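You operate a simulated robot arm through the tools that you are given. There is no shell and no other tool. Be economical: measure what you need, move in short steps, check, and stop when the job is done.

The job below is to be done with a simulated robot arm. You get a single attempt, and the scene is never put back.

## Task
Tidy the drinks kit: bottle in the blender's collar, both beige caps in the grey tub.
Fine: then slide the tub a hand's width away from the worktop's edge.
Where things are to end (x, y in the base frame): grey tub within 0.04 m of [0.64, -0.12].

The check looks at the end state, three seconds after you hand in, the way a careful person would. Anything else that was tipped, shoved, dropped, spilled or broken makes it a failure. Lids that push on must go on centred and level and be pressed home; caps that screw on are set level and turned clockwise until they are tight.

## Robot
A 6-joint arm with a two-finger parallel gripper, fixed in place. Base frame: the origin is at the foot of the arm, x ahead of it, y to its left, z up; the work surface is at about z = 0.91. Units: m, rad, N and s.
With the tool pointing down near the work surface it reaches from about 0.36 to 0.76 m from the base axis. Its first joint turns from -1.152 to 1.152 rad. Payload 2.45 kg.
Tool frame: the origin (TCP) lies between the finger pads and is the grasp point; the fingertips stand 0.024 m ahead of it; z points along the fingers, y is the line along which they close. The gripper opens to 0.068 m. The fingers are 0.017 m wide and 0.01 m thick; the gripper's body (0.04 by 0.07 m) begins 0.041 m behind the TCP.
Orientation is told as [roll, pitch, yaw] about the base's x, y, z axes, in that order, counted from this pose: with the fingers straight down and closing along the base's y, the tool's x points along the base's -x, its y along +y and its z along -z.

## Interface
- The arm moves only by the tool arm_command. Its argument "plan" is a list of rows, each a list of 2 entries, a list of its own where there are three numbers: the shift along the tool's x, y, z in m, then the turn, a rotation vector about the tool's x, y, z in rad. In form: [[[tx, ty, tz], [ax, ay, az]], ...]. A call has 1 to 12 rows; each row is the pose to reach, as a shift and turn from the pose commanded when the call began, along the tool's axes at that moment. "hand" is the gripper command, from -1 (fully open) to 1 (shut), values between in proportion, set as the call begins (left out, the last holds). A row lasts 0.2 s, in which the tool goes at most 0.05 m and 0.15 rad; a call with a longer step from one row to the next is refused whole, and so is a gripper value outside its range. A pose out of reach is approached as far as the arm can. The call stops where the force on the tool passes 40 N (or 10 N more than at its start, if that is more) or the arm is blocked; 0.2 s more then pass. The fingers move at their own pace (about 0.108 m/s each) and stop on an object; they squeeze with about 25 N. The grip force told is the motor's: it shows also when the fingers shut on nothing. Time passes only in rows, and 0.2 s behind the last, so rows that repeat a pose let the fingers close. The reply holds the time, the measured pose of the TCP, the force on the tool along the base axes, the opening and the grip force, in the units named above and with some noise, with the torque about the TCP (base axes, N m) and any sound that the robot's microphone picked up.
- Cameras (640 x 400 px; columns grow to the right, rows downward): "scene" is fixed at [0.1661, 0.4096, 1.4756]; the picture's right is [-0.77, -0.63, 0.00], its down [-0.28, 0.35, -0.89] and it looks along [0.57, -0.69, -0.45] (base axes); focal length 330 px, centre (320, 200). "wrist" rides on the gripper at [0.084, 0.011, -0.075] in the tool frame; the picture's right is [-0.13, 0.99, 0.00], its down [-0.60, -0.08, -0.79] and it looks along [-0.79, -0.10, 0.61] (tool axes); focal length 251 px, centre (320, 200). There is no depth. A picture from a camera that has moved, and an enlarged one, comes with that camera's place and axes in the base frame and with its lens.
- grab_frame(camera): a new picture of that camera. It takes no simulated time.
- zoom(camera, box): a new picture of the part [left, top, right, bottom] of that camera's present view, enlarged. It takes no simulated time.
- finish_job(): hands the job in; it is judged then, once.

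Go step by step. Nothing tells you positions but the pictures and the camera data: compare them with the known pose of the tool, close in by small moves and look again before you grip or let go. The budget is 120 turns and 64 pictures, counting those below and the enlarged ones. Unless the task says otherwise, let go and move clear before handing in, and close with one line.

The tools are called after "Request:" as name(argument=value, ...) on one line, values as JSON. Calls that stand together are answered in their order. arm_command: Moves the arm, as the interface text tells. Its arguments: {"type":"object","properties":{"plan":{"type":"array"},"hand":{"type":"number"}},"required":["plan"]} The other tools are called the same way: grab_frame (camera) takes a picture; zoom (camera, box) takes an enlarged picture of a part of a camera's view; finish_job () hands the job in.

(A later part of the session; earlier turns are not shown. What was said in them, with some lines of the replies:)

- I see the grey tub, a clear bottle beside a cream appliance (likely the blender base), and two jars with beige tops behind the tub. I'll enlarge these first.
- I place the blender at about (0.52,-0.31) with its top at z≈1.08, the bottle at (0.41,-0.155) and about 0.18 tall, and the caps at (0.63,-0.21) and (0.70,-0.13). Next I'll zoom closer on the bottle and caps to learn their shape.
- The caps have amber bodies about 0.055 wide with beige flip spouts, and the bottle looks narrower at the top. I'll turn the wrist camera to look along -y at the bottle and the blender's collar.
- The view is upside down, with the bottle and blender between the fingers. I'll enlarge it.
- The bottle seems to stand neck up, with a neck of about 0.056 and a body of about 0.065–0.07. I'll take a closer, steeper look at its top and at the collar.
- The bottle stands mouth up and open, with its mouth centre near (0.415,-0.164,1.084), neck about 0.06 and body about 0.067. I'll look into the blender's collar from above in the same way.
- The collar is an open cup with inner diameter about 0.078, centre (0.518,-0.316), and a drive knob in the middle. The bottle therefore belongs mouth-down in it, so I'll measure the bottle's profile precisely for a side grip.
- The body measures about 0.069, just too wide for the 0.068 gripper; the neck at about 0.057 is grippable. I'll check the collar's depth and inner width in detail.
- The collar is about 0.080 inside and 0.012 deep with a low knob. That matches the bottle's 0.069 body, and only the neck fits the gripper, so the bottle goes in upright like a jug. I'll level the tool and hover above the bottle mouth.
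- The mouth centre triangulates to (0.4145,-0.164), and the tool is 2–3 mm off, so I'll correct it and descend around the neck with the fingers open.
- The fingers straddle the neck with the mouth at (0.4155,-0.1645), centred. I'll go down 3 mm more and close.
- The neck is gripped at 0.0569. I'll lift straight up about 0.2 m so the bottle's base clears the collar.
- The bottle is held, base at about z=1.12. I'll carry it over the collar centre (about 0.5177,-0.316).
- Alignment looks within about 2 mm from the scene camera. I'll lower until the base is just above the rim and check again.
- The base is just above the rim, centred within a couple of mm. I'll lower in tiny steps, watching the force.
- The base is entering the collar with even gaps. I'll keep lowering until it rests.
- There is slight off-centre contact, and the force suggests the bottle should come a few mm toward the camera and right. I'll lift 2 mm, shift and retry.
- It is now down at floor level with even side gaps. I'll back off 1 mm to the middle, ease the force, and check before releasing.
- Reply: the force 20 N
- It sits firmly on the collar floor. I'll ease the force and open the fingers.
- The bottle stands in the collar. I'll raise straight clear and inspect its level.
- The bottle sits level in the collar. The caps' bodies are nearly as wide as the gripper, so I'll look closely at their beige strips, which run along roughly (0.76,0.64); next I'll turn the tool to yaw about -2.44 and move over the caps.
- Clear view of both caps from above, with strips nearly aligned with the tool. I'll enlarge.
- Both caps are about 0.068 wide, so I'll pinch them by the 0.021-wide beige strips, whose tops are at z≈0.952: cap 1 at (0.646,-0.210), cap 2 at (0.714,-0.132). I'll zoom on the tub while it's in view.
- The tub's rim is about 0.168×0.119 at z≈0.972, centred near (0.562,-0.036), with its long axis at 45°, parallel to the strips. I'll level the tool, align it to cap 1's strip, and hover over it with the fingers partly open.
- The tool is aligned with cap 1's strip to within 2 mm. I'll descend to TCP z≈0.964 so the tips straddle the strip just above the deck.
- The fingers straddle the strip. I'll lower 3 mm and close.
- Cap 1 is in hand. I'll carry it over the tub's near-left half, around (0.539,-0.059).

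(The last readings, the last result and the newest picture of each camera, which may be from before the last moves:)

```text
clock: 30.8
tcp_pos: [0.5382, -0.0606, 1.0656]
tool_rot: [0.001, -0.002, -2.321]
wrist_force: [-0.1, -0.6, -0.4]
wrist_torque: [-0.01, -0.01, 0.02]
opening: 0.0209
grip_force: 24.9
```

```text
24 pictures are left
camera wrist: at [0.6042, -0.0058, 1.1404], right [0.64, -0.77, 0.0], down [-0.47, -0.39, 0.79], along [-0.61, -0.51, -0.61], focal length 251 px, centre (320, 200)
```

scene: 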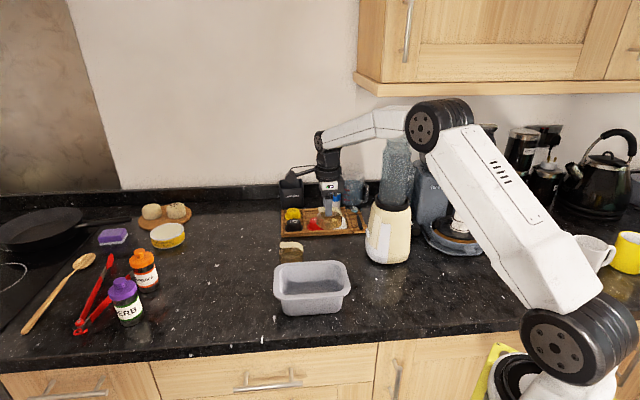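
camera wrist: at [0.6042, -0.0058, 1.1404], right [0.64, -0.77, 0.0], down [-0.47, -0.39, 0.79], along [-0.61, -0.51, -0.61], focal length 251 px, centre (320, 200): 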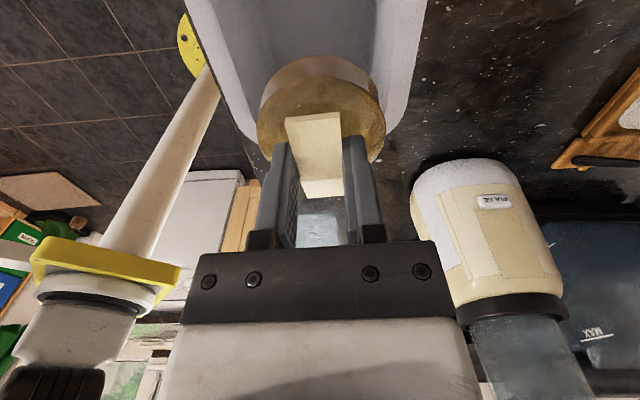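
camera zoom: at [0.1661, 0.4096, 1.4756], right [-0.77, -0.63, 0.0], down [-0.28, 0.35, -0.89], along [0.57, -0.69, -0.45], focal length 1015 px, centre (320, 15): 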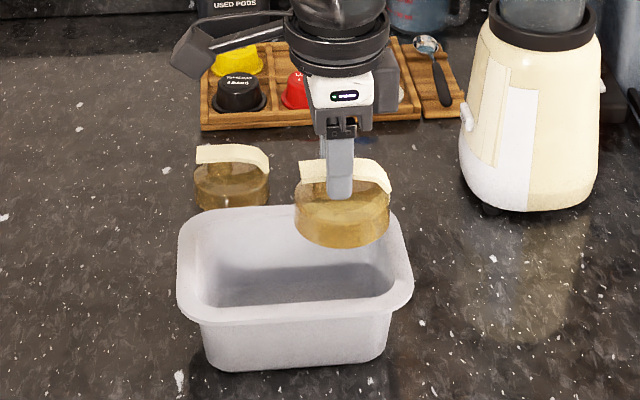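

Cap 1 is slightly too far toward the tub's end, so I'll shift 7 mm toward the middle and lower part-way into the tub.

Request:
arm_command(plan=[[[0.0075, 0, 0.01], [0, 0, 0]], [[0.0075, 0, 0.03], [0, 0, 0]], [[0.0075, 0, 0.045], [0, 0, 0]], [[0.0075, 0, 0.055], [0, 0, 0]]])

Request:
zoom(camera="scene", box=[260, 235, 370, 325])

Request:
zoom(camera="wrist", box=[180, 0, 460, 210])

```text
clock: 31.8
tcp_pos: [0.5438, -0.0541, 1.0102]
tool_rot: [0.0, -0.001, -2.322]
wrist_force: [0.4, -0.3, -0.2]
wrist_torque: [0.01, 0.03, 0.01]
opening: 0.0209
grip_force: 25.0
```

```text
4.44 times, centred on (315, 280) of scene
camera zoom: at [0.1661, 0.4096, 1.4756], right [-0.77, -0.63, 0.0], down [-0.28, 0.35, -0.89], along [0.57, -0.69, -0.45], focal length 1466 px, centre (342, -156)
```

zoom: 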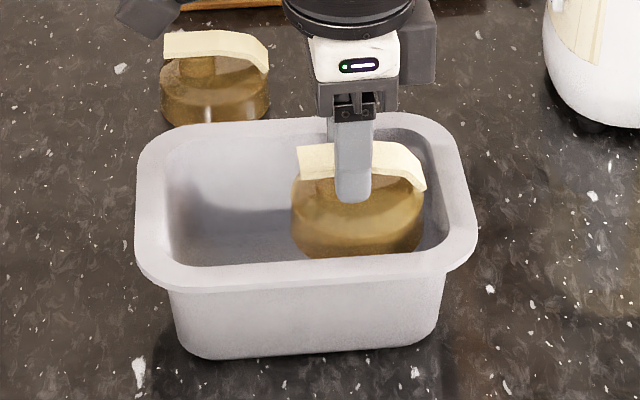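

```text
1.90 times, centred on (320, 105) of wrist
camera zoom: at [0.6098, 0.0001, 1.0844], right [0.64, -0.77, 0.0], down [-0.47, -0.39, 0.79], along [-0.61, -0.51, -0.61], focal length 479 px, centre (320, 381)
```

zoom: 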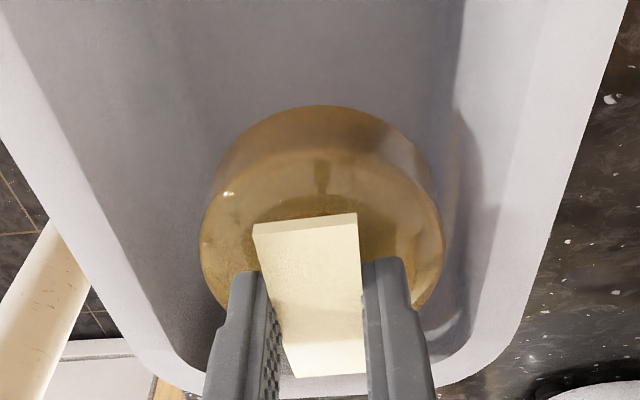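

The cap is inside and well centred across. I'll shift 3 mm more inward and lower to the floor.

Request:
arm_command(plan=[[[0.003, 0, 0.01], [0, 0, 0]], [[0.003, 0, 0.022], [0, 0, 0]], [[0.003, 0, 0.032], [0, 0, 0]]])

Request:
arm_command(plan=[[[0, 0, 0.002], [0, 0, 0]], [[0, 0, 0.004], [0, 0, 0]], [[0, 0, 0.006], [0, 0, 0]]])

```text
clock: 32.6
tcp_pos: [0.5447, -0.0512, 0.9783]
tool_rot: [-0.002, -0.001, -2.322]
wrist_force: [0.7, 0.4, -1.3]
wrist_torque: [-0.01, 0.03, 0.01]
opening: 0.0211
grip_force: 24.9
```

```text
clock: 33.4
tcp_pos: [0.547, -0.0512, 0.9716]
tool_rot: [-0.001, -0.002, -2.321]
wrist_force: [-0.8, -0.5, 0.0]
wrist_torque: [0.01, -0.02, 0.0]
opening: 0.021
grip_force: 24.9
```

Request:
arm_command(plan=[[[0, 0, 0.001], [0, 0, 0]], [[0, 0, 0.002], [0, 0, 0]], [[0, 0, 0.003], [0, 0, 0]]])

Request:
zoom(camera="wrist", box=[180, 0, 460, 210])

```text
clock: 34.2
tcp_pos: [0.548, -0.0534, 0.9706]
tool_rot: [0.0, -0.002, -2.321]
wrist_force: [0.2, 0.7, -0.7]
wrist_torque: [0.0, 0.02, -0.01]
opening: 0.0207
grip_force: 25.1
```

```text
1.90 times, centred on (320, 105) of wrist
camera zoom: at [0.6133, 0.0026, 1.0448], right [0.64, -0.77, 0.0], down [-0.47, -0.39, 0.79], along [-0.61, -0.51, -0.61], focal length 479 px, centre (320, 381)
```

zoom: 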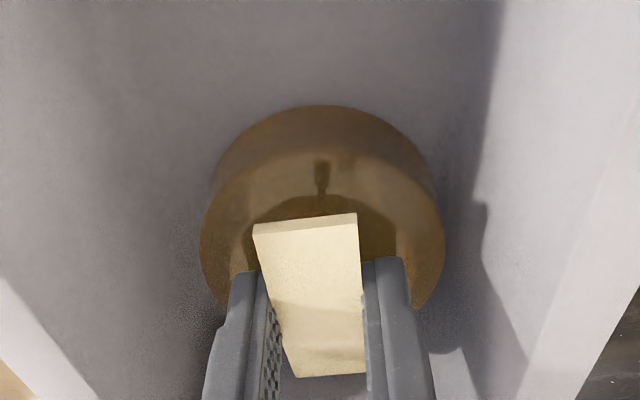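

It is just above the floor. I'll release with a small opening and rise.

Request:
arm_command(plan=[[[0, 0, 0.002], [0, 0, 0]], [[0, 0, 0.002], [0, 0, 0]], [[0, 0, 0.002], [0, 0, 0]]], hand=0.0)

Request:
arm_command(plan=[[[0, 0, -0.01], [0, 0, 0]], [[0, 0, -0.04], [0, 0, 0]], [[0, 0, -0.085], [0, 0, 0]], [[0, 0, -0.1], [0, 0, 0]]])

Request:
zoom(camera="scene", box=[260, 235, 370, 325])

```text
clock: 35.0
tcp_pos: [0.547, -0.0518, 0.9676]
tool_rot: [0.001, -0.002, -2.322]
wrist_force: [-0.3, -0.1, -0.2]
wrist_torque: [0.02, -0.03, -0.02]
opening: 0.034
grip_force: 0.1
```

```text
clock: 36.0
tcp_pos: [0.5478, -0.0528, 1.0688]
tool_rot: [-0.001, -0.001, -2.32]
wrist_force: [-0.3, -0.1, -0.4]
wrist_torque: [0.01, -0.02, 0.03]
opening: 0.034
grip_force: 0.0
```

```text
4.44 times, centred on (315, 280) of scene
camera zoom: at [0.1661, 0.4096, 1.4756], right [-0.77, -0.63, 0.0], down [-0.28, 0.35, -0.89], along [0.57, -0.69, -0.45], focal length 1466 px, centre (342, -156)
```

zoom: 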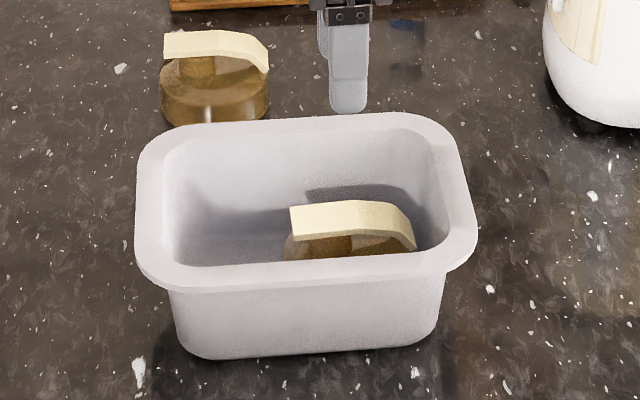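

Cap 1 lies flat in the tub. To leave room for the second, I'll regrip its strip and slide it a few mm into the far-right corner of the tub.

Request:
arm_command(plan=[[[0, 0, 0.03], [0, 0, 0]], [[0, 0, 0.07], [0, 0, 0]], [[0, 0, 0.09], [0, 0, 0]], [[0, 0, 0.1], [0, 0, 0]]])

Request:
arm_command(plan=[[[0, 0, 0], [0, 0, 0]], [[0, 0, 0], [0, 0, 0]], [[0, 0, -0.002], [0, 0, 0]], [[-0.002, 0.003, -0.002], [0, 0, 0]], [[-0.004, 0.005, -0.002], [0, 0, 0]], [[-0.004, 0.007, -0.002], [0, 0, 0]]], hand=1)

```text
clock: 37.0
tcp_pos: [0.5473, -0.0513, 0.9679]
tool_rot: [-0.001, -0.001, -2.321]
wrist_force: [-0.9, -0.4, 0.0]
wrist_torque: [-0.01, -0.03, 0.03]
opening: 0.034
grip_force: 0.0
```

```text
clock: 38.4
tcp_pos: [0.5488, -0.0582, 0.9698]
tool_rot: [-0.001, -0.001, -2.322]
wrist_force: [-0.2, 0.5, -1.0]
wrist_torque: [0.0, 0.01, 0.0]
opening: 0.0209
grip_force: 25.4
```

Request:
arm_command(plan=[[[-0.002, 0.001, 0], [0, 0, 0]], [[-0.003, 0.002, 0], [0, 0, 0]], [[-0.004, 0.003, 0], [0, 0, 0]]])

Request:
zoom(camera="scene", box=[260, 235, 370, 325])

```text
clock: 39.2
tcp_pos: [0.5482, -0.064, 0.9706]
tool_rot: [0.001, -0.001, -2.321]
wrist_force: [0.4, 0.9, -0.5]
wrist_torque: [0.02, -0.02, 0.01]
opening: 0.021
grip_force: 25.1
```

```text
4.44 times, centred on (315, 280) of scene
camera zoom: at [0.1661, 0.4096, 1.4756], right [-0.77, -0.63, 0.0], down [-0.28, 0.35, -0.89], along [0.57, -0.69, -0.45], focal length 1466 px, centre (342, -156)
```

zoom: 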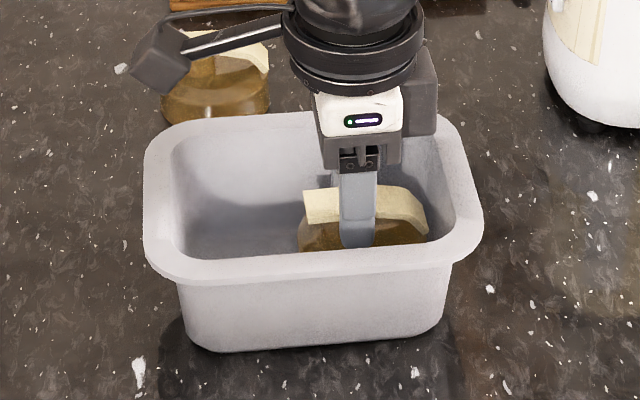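

Cap 1 is now against the tub's right/back walls (the tub shifted about 5 mm with it, which is harmless). I'll release, rise, and go over cap 2.

Request:
arm_command(plan=[[[0, 0, 0.002], [0, 0, 0]], [[0, 0, 0.002], [0, 0, 0]], [[0, 0, 0.002], [0, 0, 0]], [[0, 0, -0.02], [0, 0, 0]], [[0, 0, -0.06], [0, 0, 0]], [[0, 0, -0.1], [0, 0, 0]]], hand=-0.1)

Request:
arm_command(plan=[[[0.015, 0.04, 0], [0, 0, 0.03]], [[0.03, 0.085, 0], [0, 0, 0.06]], [[0.048, 0.13, 0], [0, 0, 0.088]], [[0.0642, 0.1685, 0.01], [0, 0, 0.088]], [[0.0642, 0.1685, 0.04], [0, 0, 0.088]], [[0.0642, 0.1685, 0.04], [0, 0, 0.088]]], hand=-0.3)

Request:
grab_frame(camera="wrist")

```text
clock: 40.6
tcp_pos: [0.5467, -0.0645, 1.0724]
tool_rot: [-0.003, -0.002, -2.321]
wrist_force: [-1.0, -0.1, -0.3]
wrist_torque: [-0.02, -0.03, -0.01]
opening: 0.0375
grip_force: 0.1
```

```text
clock: 42.0
tcp_pos: [0.715, -0.1302, 1.0305]
tool_rot: [-0.001, -0.002, -2.409]
wrist_force: [-0.2, -0.5, 0.6]
wrist_torque: [-0.03, -0.01, 0.0]
opening: 0.0444
grip_force: 0.1
```

```text
18 pictures are left
camera wrist: at [0.7853, -0.0818, 1.105], right [0.57, -0.82, 0.0], down [-0.5, -0.34, 0.79], along [-0.65, -0.45, -0.61], focal length 251 px, centre (320, 200)
```

wrist: 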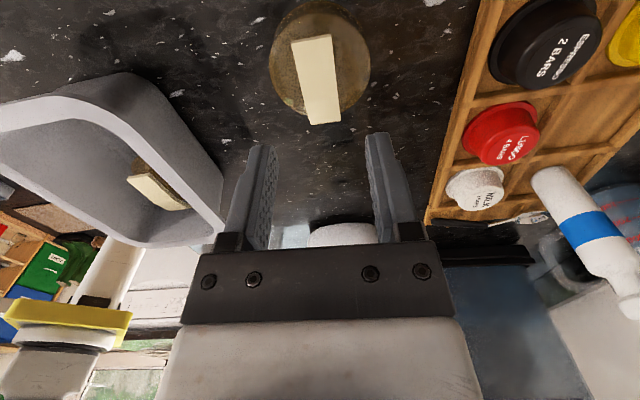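

Cap 2's strip is centred under the tool at (0.715,-0.130) and aligned. I'll descend, grip and lift.

Request:
arm_command(plan=[[[0.002, 0, 0.025], [0, 0, 0]], [[0.002, 0, 0.045], [0, 0, 0]], [[0.002, 0, 0.058], [0, 0, 0]], [[0.002, 0, 0.065], [0, 0, 0]], [[0.002, 0, 0.065], [0, 0, 0]]])

Request:
arm_command(plan=[[[0, 0, 0], [0, 0, 0]], [[0, 0, 0], [0, 0, 0]], [[0, 0, 0], [0, 0, 0]]], hand=1)

Request:
arm_command(plan=[[[0, 0, -0.01], [0, 0, 0]], [[0, 0, -0.03], [0, 0, 0]], [[0, 0, -0.07], [0, 0, 0]], [[0, 0, -0.11], [0, 0, 0]]])

Request:
zoom(camera="scene", box=[250, 185, 410, 325])

```text
clock: 43.2
tcp_pos: [0.7173, -0.1314, 0.9647]
tool_rot: [0.0, -0.002, -2.409]
wrist_force: [0.3, -0.1, 0.1]
wrist_torque: [0.04, 0.01, -0.02]
opening: 0.0445
grip_force: 0.1
```

```text
clock: 44.0
tcp_pos: [0.7175, -0.1314, 0.9659]
tool_rot: [0.0, -0.002, -2.408]
wrist_force: [0.5, 0.0, -0.1]
wrist_torque: [0.02, -0.06, -0.01]
opening: 0.0208
grip_force: 25.1
```

```text
clock: 45.0
tcp_pos: [0.7198, -0.1305, 1.0755]
tool_rot: [-0.001, -0.002, -2.41]
wrist_force: [0.0, -0.4, -0.6]
wrist_torque: [0.01, -0.01, 0.03]
opening: 0.0209
grip_force: 25.1
```

```text
2.86 times, centred on (330, 255) of scene
camera zoom: at [0.1661, 0.4096, 1.4756], right [-0.77, -0.63, 0.0], down [-0.28, 0.35, -0.89], along [0.57, -0.69, -0.45], focal length 942 px, centre (291, 43)
```

zoom: 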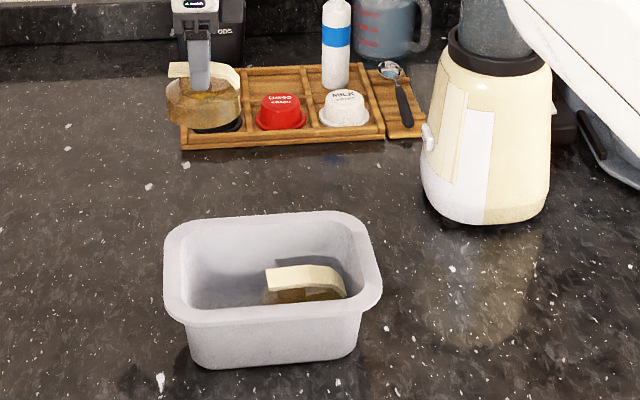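

Cap 2 is in hand. The tub floor (about 0.12 long) can't take both caps flat, so I'll tilt cap 2 with its outer edge down and lay it leaning inside the tub's free half; first I'll carry it over.

Request:
arm_command(plan=[[[0, -0.025, -0.02], [0, 0, 0]], [[-0.001, -0.06, -0.03], [0, 0, -0.02]], [[-0.002, -0.1, -0.03], [0, 0, -0.04]], [[-0.003, -0.14, -0.03], [0, 0, -0.063]], [[-0.0043, -0.168, -0.03], [0, 0, -0.063]], [[-0.0043, -0.1753, -0.03], [0, 0, -0.063]]])

Request:
arm_command(plan=[[[0, 0, 0], [0, -0.14, 0]], [[0, 0, 0], [0, -0.28, 0]], [[0, 0, 0], [0, -0.42, 0]], [[0, 0, 0], [0, -0.56, 0]], [[0, 0, 0], [0, -0.7, 0]], [[0, 0, 0], [0, -0.7, 0]]])

Request:
zoom(camera="scene", box=[250, 195, 380, 325])

```text
clock: 46.4
tcp_pos: [0.5967, -0.0018, 1.1045]
tool_rot: [-0.001, -0.002, -2.345]
wrist_force: [0.3, 0.4, 0.3]
wrist_torque: [-0.02, 0.0, -0.02]
opening: 0.0208
grip_force: 24.7
```

```text
clock: 47.8
tcp_pos: [0.5975, -0.0016, 1.1043]
tool_rot: [0.001, -0.703, -2.347]
wrist_force: [0.0, 0.3, -1.5]
wrist_torque: [0.02, -0.01, 0.02]
opening: 0.0211
grip_force: 25.2
```

```text
3.08 times, centred on (315, 260) of scene
camera zoom: at [0.1661, 0.4096, 1.4756], right [-0.77, -0.63, 0.0], down [-0.28, 0.35, -0.89], along [0.57, -0.69, -0.45], focal length 1015 px, centre (335, 15)
```

zoom: 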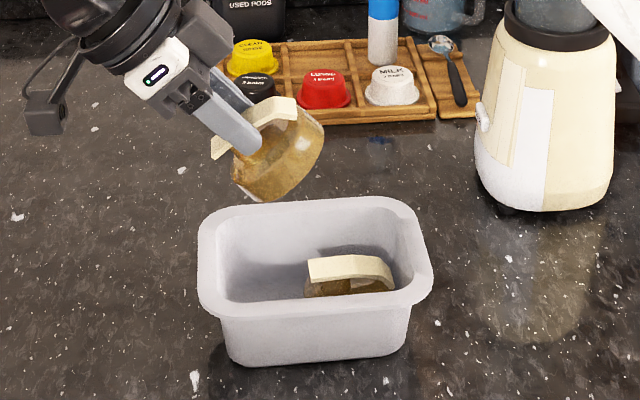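

The tilted cap 2 lines up with the free left half. I'll lower it vertically most of the way.

Request:
arm_command(plan=[[[0.013, 0, 0.0165], [0, 0, 0]], [[0.0266, 0, 0.033], [0, 0, 0]], [[0.04, 0, 0.05], [0, 0, 0]], [[0.0532, 0, 0.0663], [0, 0, 0]]])

Request:
zoom(camera="scene", box=[260, 235, 370, 325])

```text
clock: 48.8
tcp_pos: [0.594, -0.0042, 1.0197]
tool_rot: [-0.001, -0.701, -2.344]
wrist_force: [-0.9, 0.2, -0.4]
wrist_torque: [0.02, 0.02, 0.01]
opening: 0.0207
grip_force: 25.3
```

```text
4.44 times, centred on (315, 280) of scene
camera zoom: at [0.1661, 0.4096, 1.4756], right [-0.77, -0.63, 0.0], down [-0.28, 0.35, -0.89], along [0.57, -0.69, -0.45], focal length 1466 px, centre (342, -156)
```

zoom: 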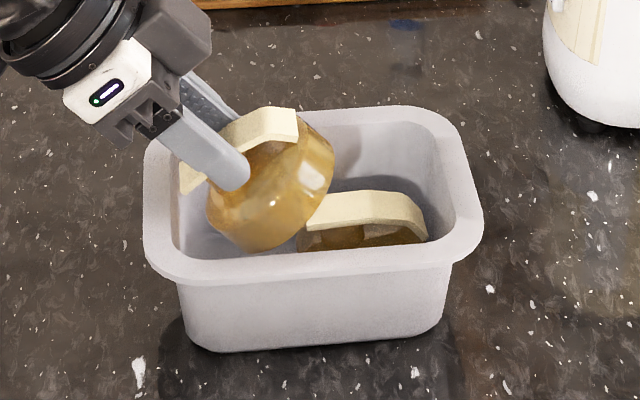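

Request:
arm_command(plan=[[[0.003, 0, 0.005], [0, 0, 0]], [[0.006, 0, 0.0105], [0, 0, 0]], [[0.0093, 0, 0.0157], [0, 0, 0]]])

```text
clock: 49.6
tcp_pos: [0.5944, -0.0065, 1.0014]
tool_rot: [-0.001, -0.7, -2.346]
wrist_force: [0.3, 0.1, -0.4]
wrist_torque: [0.0, 0.0, 0.0]
opening: 0.0209
grip_force: 25.1
```

No contact yet, so I'll go down a bit more in small steps.

Request:
arm_command(plan=[[[0.0025, 0, 0.003], [0, 0, 0]], [[0.005, 0, 0.006], [0, 0, 0]], [[0.0075, 0, 0.009], [0, 0, 0]]])

Request:
zoom(camera="scene", box=[260, 235, 370, 325])

```text
clock: 50.4
tcp_pos: [0.5927, -0.0062, 0.9901]
tool_rot: [-0.001, -0.702, -2.345]
wrist_force: [-0.8, -0.4, -1.0]
wrist_torque: [0.0, 0.01, 0.0]
opening: 0.0205
grip_force: 24.5
```

```text
4.44 times, centred on (315, 280) of scene
camera zoom: at [0.1661, 0.4096, 1.4756], right [-0.77, -0.63, 0.0], down [-0.28, 0.35, -0.89], along [0.57, -0.69, -0.45], focal length 1466 px, centre (342, -156)
```

zoom: 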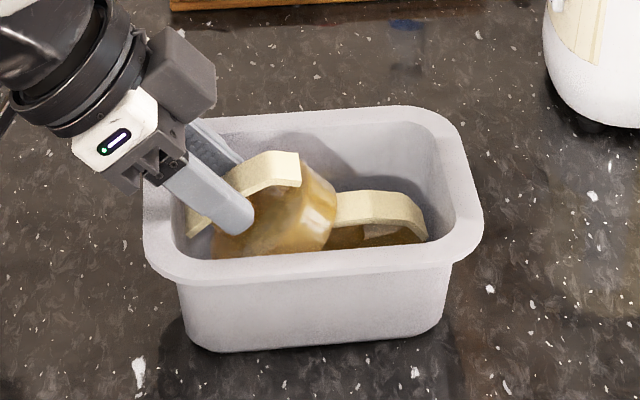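

Request:
arm_command(plan=[[[0.0013, 0, 0.0015], [0, 0, 0]], [[0.0026, 0, 0.003], [0, 0, 0]], [[0.0039, 0, 0.0046], [0, 0, 0]]])

```text
clock: 51.2
tcp_pos: [0.5945, -0.0061, 0.9853]
tool_rot: [0.001, -0.702, -2.345]
wrist_force: [1.2, 0.3, 4.5]
wrist_torque: [-0.25, 0.18, 0.0]
opening: 0.0207
grip_force: 25.2
```

Cap 2's inner edge rests on cap 1's strip. I'll open slightly to let it settle, then retreat along the tool axis.

Request:
arm_command(plan=[[[0, 0, 0], [0, 0, 0]], [[0, 0, 0], [0, 0, 0]], [[0, 0, 0], [0, 0, 0]]], hand=0.0)

Request:
arm_command(plan=[[[0, 0, -0.015], [0, 0, 0]], [[0, 0, -0.04], [0, 0, 0]], [[0, 0, -0.075], [0, 0, 0]], [[-0.02, 0, -0.11], [0, 0, 0]], [[-0.04, 0, -0.14], [0, 0, 0]]])

Request:
zoom(camera="scene", box=[260, 235, 370, 325])

```text
clock: 52.0
tcp_pos: [0.5941, -0.0051, 0.9841]
tool_rot: [-0.004, -0.701, -2.345]
wrist_force: [-0.5, 1.2, 0.3]
wrist_torque: [-0.04, -0.01, 0.01]
opening: 0.0343
grip_force: 0.0
```

```text
clock: 53.2
tcp_pos: [0.6351, 0.0355, 1.117]
tool_rot: [-0.003, -0.702, -2.344]
wrist_force: [0.4, -0.1, 0.0]
wrist_torque: [0.0, 0.01, -0.01]
opening: 0.034
grip_force: 0.0
```

```text
4.44 times, centred on (315, 280) of scene
camera zoom: at [0.1661, 0.4096, 1.4756], right [-0.77, -0.63, 0.0], down [-0.28, 0.35, -0.89], along [0.57, -0.69, -0.45], focal length 1466 px, centre (342, -156)
```

zoom: 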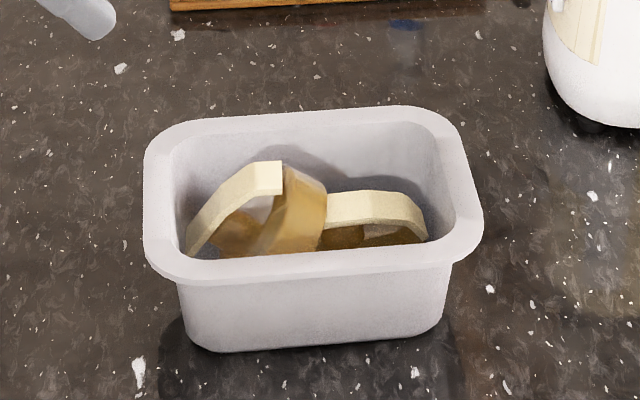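

Both caps are contained in the tub. To slide the tub without tipping it, I'll pinch its front long rim above cap 1 and drag it level; first I'll untilt the tool and hover there.

Request:
arm_command(plan=[[[0, 0, 0], [0, 0.14, 0]], [[0, 0, 0], [0, 0.28, 0]], [[0, 0, 0], [0, 0.42, 0]], [[0, 0, 0], [0, 0.56, 0]], [[0, 0, 0], [0, 0.7, 0]]], hand=-0.47)

Request:
arm_command(plan=[[[-0.03, -0.01, 0], [0, 0, 0]], [[-0.07, -0.02, 0], [0, 0, 0]], [[-0.11, -0.035, 0.02], [0, 0, 0]], [[-0.1365, -0.046, 0.05], [0, 0, 0]], [[-0.1365, -0.046, 0.077], [0, 0, 0]], [[-0.1365, -0.046, 0.077], [0, 0, 0]]])

Request:
grab_frame(camera="wrist")

Request:
zoom(camera="scene", box=[260, 225, 370, 315])

```text
clock: 54.4
tcp_pos: [0.6342, 0.0383, 1.1164]
tool_rot: [-0.001, -0.001, -2.346]
wrist_force: [-0.4, -0.9, -0.2]
wrist_torque: [-0.02, -0.01, 0.02]
opening: 0.0497
grip_force: 0.1
```

```text
clock: 55.8
tcp_pos: [0.5056, -0.029, 1.0407]
tool_rot: [-0.001, -0.002, -2.347]
wrist_force: [0.5, -0.1, -0.2]
wrist_torque: [0.0, 0.02, 0.0]
opening: 0.05
grip_force: 0.0
```

```text
12 pictures are left
camera wrist: at [0.5732, 0.0248, 1.1154], right [0.62, -0.79, 0.0], down [-0.48, -0.38, 0.79], along [-0.62, -0.49, -0.61], focal length 251 px, centre (320, 200)
```

wrist: 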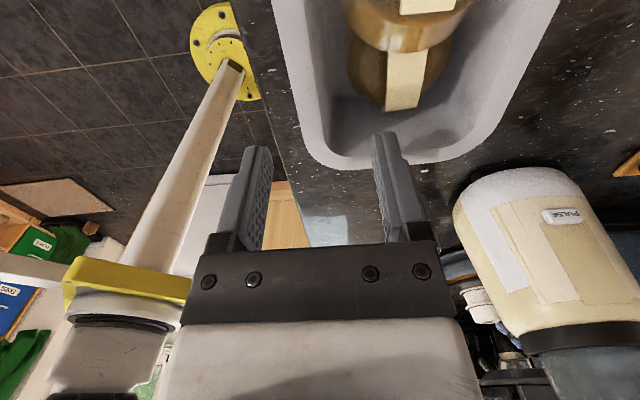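

```text
4.44 times, centred on (315, 270) of scene
camera zoom: at [0.1661, 0.4096, 1.4756], right [-0.77, -0.63, 0.0], down [-0.28, 0.35, -0.89], along [0.57, -0.69, -0.45], focal length 1466 px, centre (342, -111)
```

zoom: 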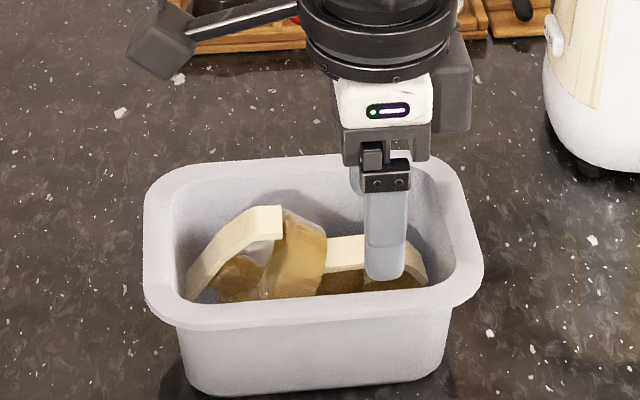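

The rim's front flange lies about 9.5 mm to the tool's left, so I'll correct that and descend to straddle it.

Request:
arm_command(plan=[[[0, -0.0095, 0.0], [0, 0, 0]], [[0, -0.0095, 0.025], [0, 0, 0]], [[0, -0.0095, 0.045], [0, 0, 0]], [[0, -0.0095, 0.055], [0, 0, 0]]])

Request:
grab_frame(camera="wrist")

Request:
zoom(camera="scene", box=[260, 225, 370, 315])

```text
clock: 56.8
tcp_pos: [0.4978, -0.0223, 0.9861]
tool_rot: [-0.001, -0.002, -2.345]
wrist_force: [0.1, 1.0, 0.7]
wrist_torque: [-0.02, 0.0, 0.01]
opening: 0.0501
grip_force: 0.1
```

```text
10 pictures are left
camera wrist: at [0.5658, 0.0301, 1.0601], right [0.62, -0.79, 0.0], down [-0.48, -0.38, 0.79], along [-0.62, -0.49, -0.61], focal length 251 px, centre (320, 200)
```

wrist: 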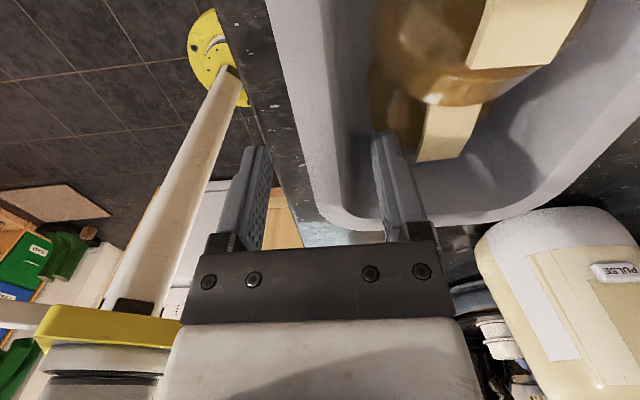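

```text
4.44 times, centred on (315, 270) of scene
camera zoom: at [0.1661, 0.4096, 1.4756], right [-0.77, -0.63, 0.0], down [-0.28, 0.35, -0.89], along [0.57, -0.69, -0.45], focal length 1466 px, centre (342, -111)
```

zoom: 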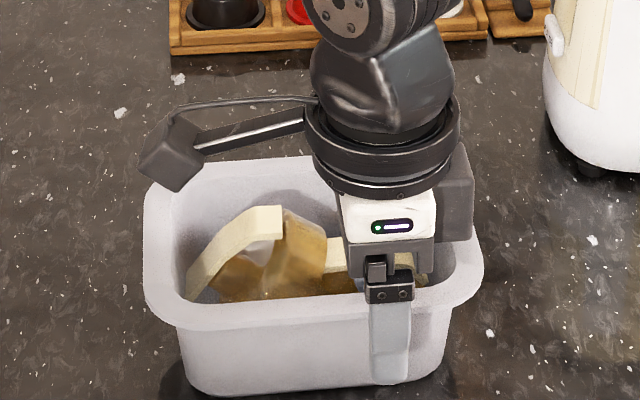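

One finger is inside and one outside the rim. I'll close on it.

Request:
arm_command(plan=[[[0, 0, 0.002], [0, 0, 0]], [[0, 0, 0.002], [0, 0, 0]], [[0, 0, 0.002], [0, 0, 0]]], hand=1)

```text
clock: 57.6
tcp_pos: [0.4982, -0.0228, 0.9831]
tool_rot: [0.003, 0.001, -2.346]
wrist_force: [0.4, -1.7, 5.2]
wrist_torque: [-0.16, -0.61, -0.25]
opening: 0.004
grip_force: 25.0
```

Request:
zoom(camera="scene", box=[260, 225, 370, 315])

```text
4.44 times, centred on (315, 270) of scene
camera zoom: at [0.166, 0.4096, 1.4757], right [-0.77, -0.63, 0.0], down [-0.28, 0.35, -0.89], along [0.57, -0.69, -0.45], focal length 1466 px, centre (342, -111)
```

zoom: 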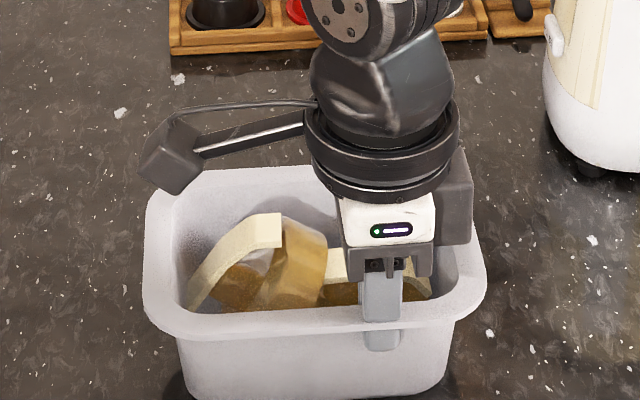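

The fingers hold the tub's 4 mm wall. I'll ease up 1 mm and drag along the tool's +y (toward +x,-y), slowly, first half.

Request:
arm_command(plan=[[[0, 0, -0.001], [0, 0, 0]], [[0, 0.006, -0.001], [0, 0, 0]], [[0, 0.015, -0.001], [0, 0, 0]], [[0, 0.026, -0.001], [0, 0, 0]], [[0, 0.038, -0.001], [0, 0, 0]], [[0, 0.048, -0.001], [0, 0, 0]], [[0, 0.055, -0.001], [0, 0, 0]]])

Request:
zoom(camera="scene", box=[260, 205, 370, 315])

```text
clock: 59.2
tcp_pos: [0.5399, -0.062, 0.9834]
tool_rot: [0.0, -0.001, -2.345]
wrist_force: [-2.2, 3.0, 7.2]
wrist_torque: [-0.29, -0.34, 0.04]
opening: 0.0033
grip_force: 24.9
```

```text
3.64 times, centred on (315, 260) of scene
camera zoom: at [0.1659, 0.4097, 1.4756], right [-0.77, -0.63, 0.0], down [-0.28, 0.35, -0.89], along [0.57, -0.69, -0.45], focal length 1199 px, centre (338, -18)
```

zoom: 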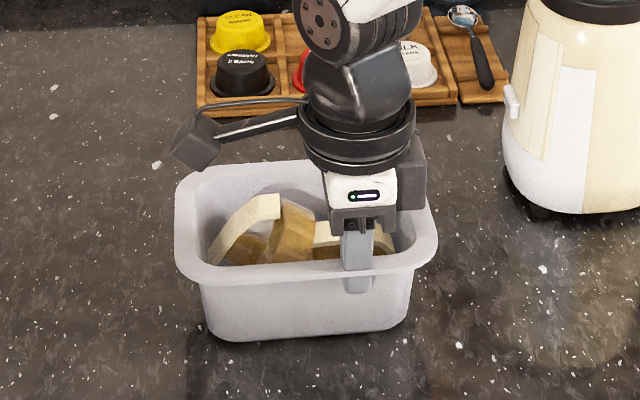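

The tub slides level with the caps inside. Now the second half.

Request:
arm_command(plan=[[[0, 0.006, 0], [0, 0, 0]], [[0, 0.015, 0], [0, 0, 0]], [[0, 0.026, 0], [0, 0, 0]], [[0, 0.038, 0], [0, 0, 0]], [[0, 0.048, 0], [0, 0, 0]], [[0, 0.055, 0], [0, 0, 0]], [[0, 0.055, 0], [0, 0, 0]]])

Request:
zoom(camera="scene", box=[260, 195, 370, 305])

```text
clock: 60.8
tcp_pos: [0.5781, -0.1003, 0.9856]
tool_rot: [0.0, -0.001, -2.345]
wrist_force: [-2.1, 2.3, 6.5]
wrist_torque: [-0.38, -0.27, 0.0]
opening: 0.0031
grip_force: 25.4
```

```text
3.64 times, centred on (315, 250) of scene
camera zoom: at [0.1659, 0.4097, 1.4756], right [-0.77, -0.63, 0.0], down [-0.28, 0.35, -0.89], along [0.57, -0.69, -0.45], focal length 1199 px, centre (338, 18)
```

zoom: 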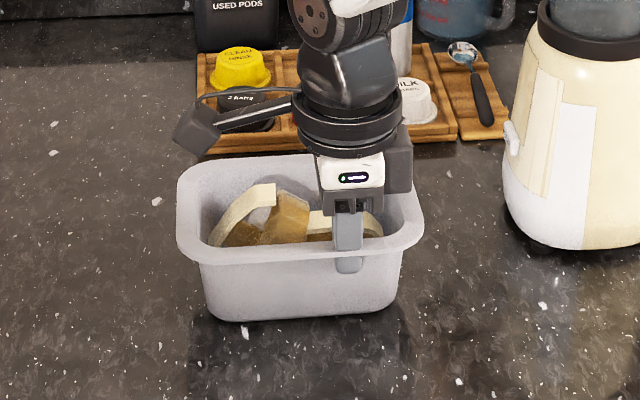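

The tub centre now measures about (0.639,-0.119), on target. I'll open and rise clear.

Request:
arm_command(plan=[[[0, 0, 0], [0, 0, 0]], [[0, 0, 0], [0, 0, 0]], [[0, 0, 0], [0, 0, 0]]], hand=-0.4)

Request:
arm_command(plan=[[[0, 0, -0.01], [0, 0, 0]], [[0, 0, -0.04], [0, 0, 0]], [[0, 0, -0.08], [0, 0, 0]], [[0, -0.03, -0.12], [0, 0, 0]], [[0, -0.07, -0.15], [0, 0, 0]], [[0, -0.11, -0.18], [0, 0, 0]]])

Request:
grab_frame(camera="scene")

Request:
zoom(camera="scene", box=[260, 120, 430, 305])

```text
clock: 61.6
tcp_pos: [0.5781, -0.1002, 0.9847]
tool_rot: [0.0, -0.002, -2.345]
wrist_force: [0.3, 0.2, 0.6]
wrist_torque: [0.01, -0.01, -0.01]
opening: 0.0477
grip_force: 0.0
```

```text
clock: 63.0
tcp_pos: [0.4997, -0.0233, 1.1639]
tool_rot: [-0.002, -0.001, -2.345]
wrist_force: [-0.1, 0.5, -0.3]
wrist_torque: [0.02, -0.02, 0.03]
opening: 0.0479
grip_force: 0.1
```

```text
5 pictures are left
```

scene: 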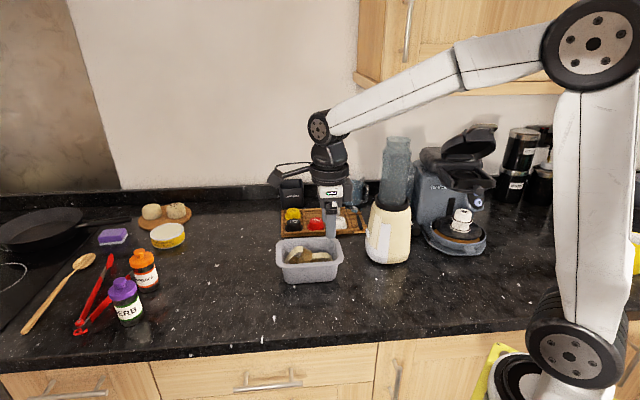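

```text
2.16 times, centred on (345, 212) of scene
camera zoom: at [0.1661, 0.4096, 1.4756], right [-0.77, -0.63, 0.0], down [-0.28, 0.35, -0.89], along [0.57, -0.69, -0.45], focal length 713 px, centre (266, 173)
```

zoom: 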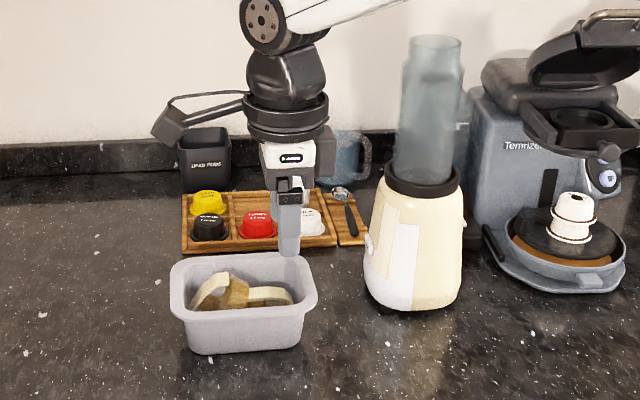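

The bottle stands in the collar, both caps are in the tub, the tub sits at about (0.639,-0.119), and the gripper is clear, so I'm handing in.

Request:
finish_job()

```text
The job is handed in.
```

I handed the job in with the bottle upright in the blender's collar, both beige caps in the grey tub, and the tub slid to about (0.64, -0.12). Two things could count against it: I assumed mouth-up was right for the bottle, because its body was too wide to grip and turn over, and the second cap leans on the first because the tub is too short for both to lie flat.
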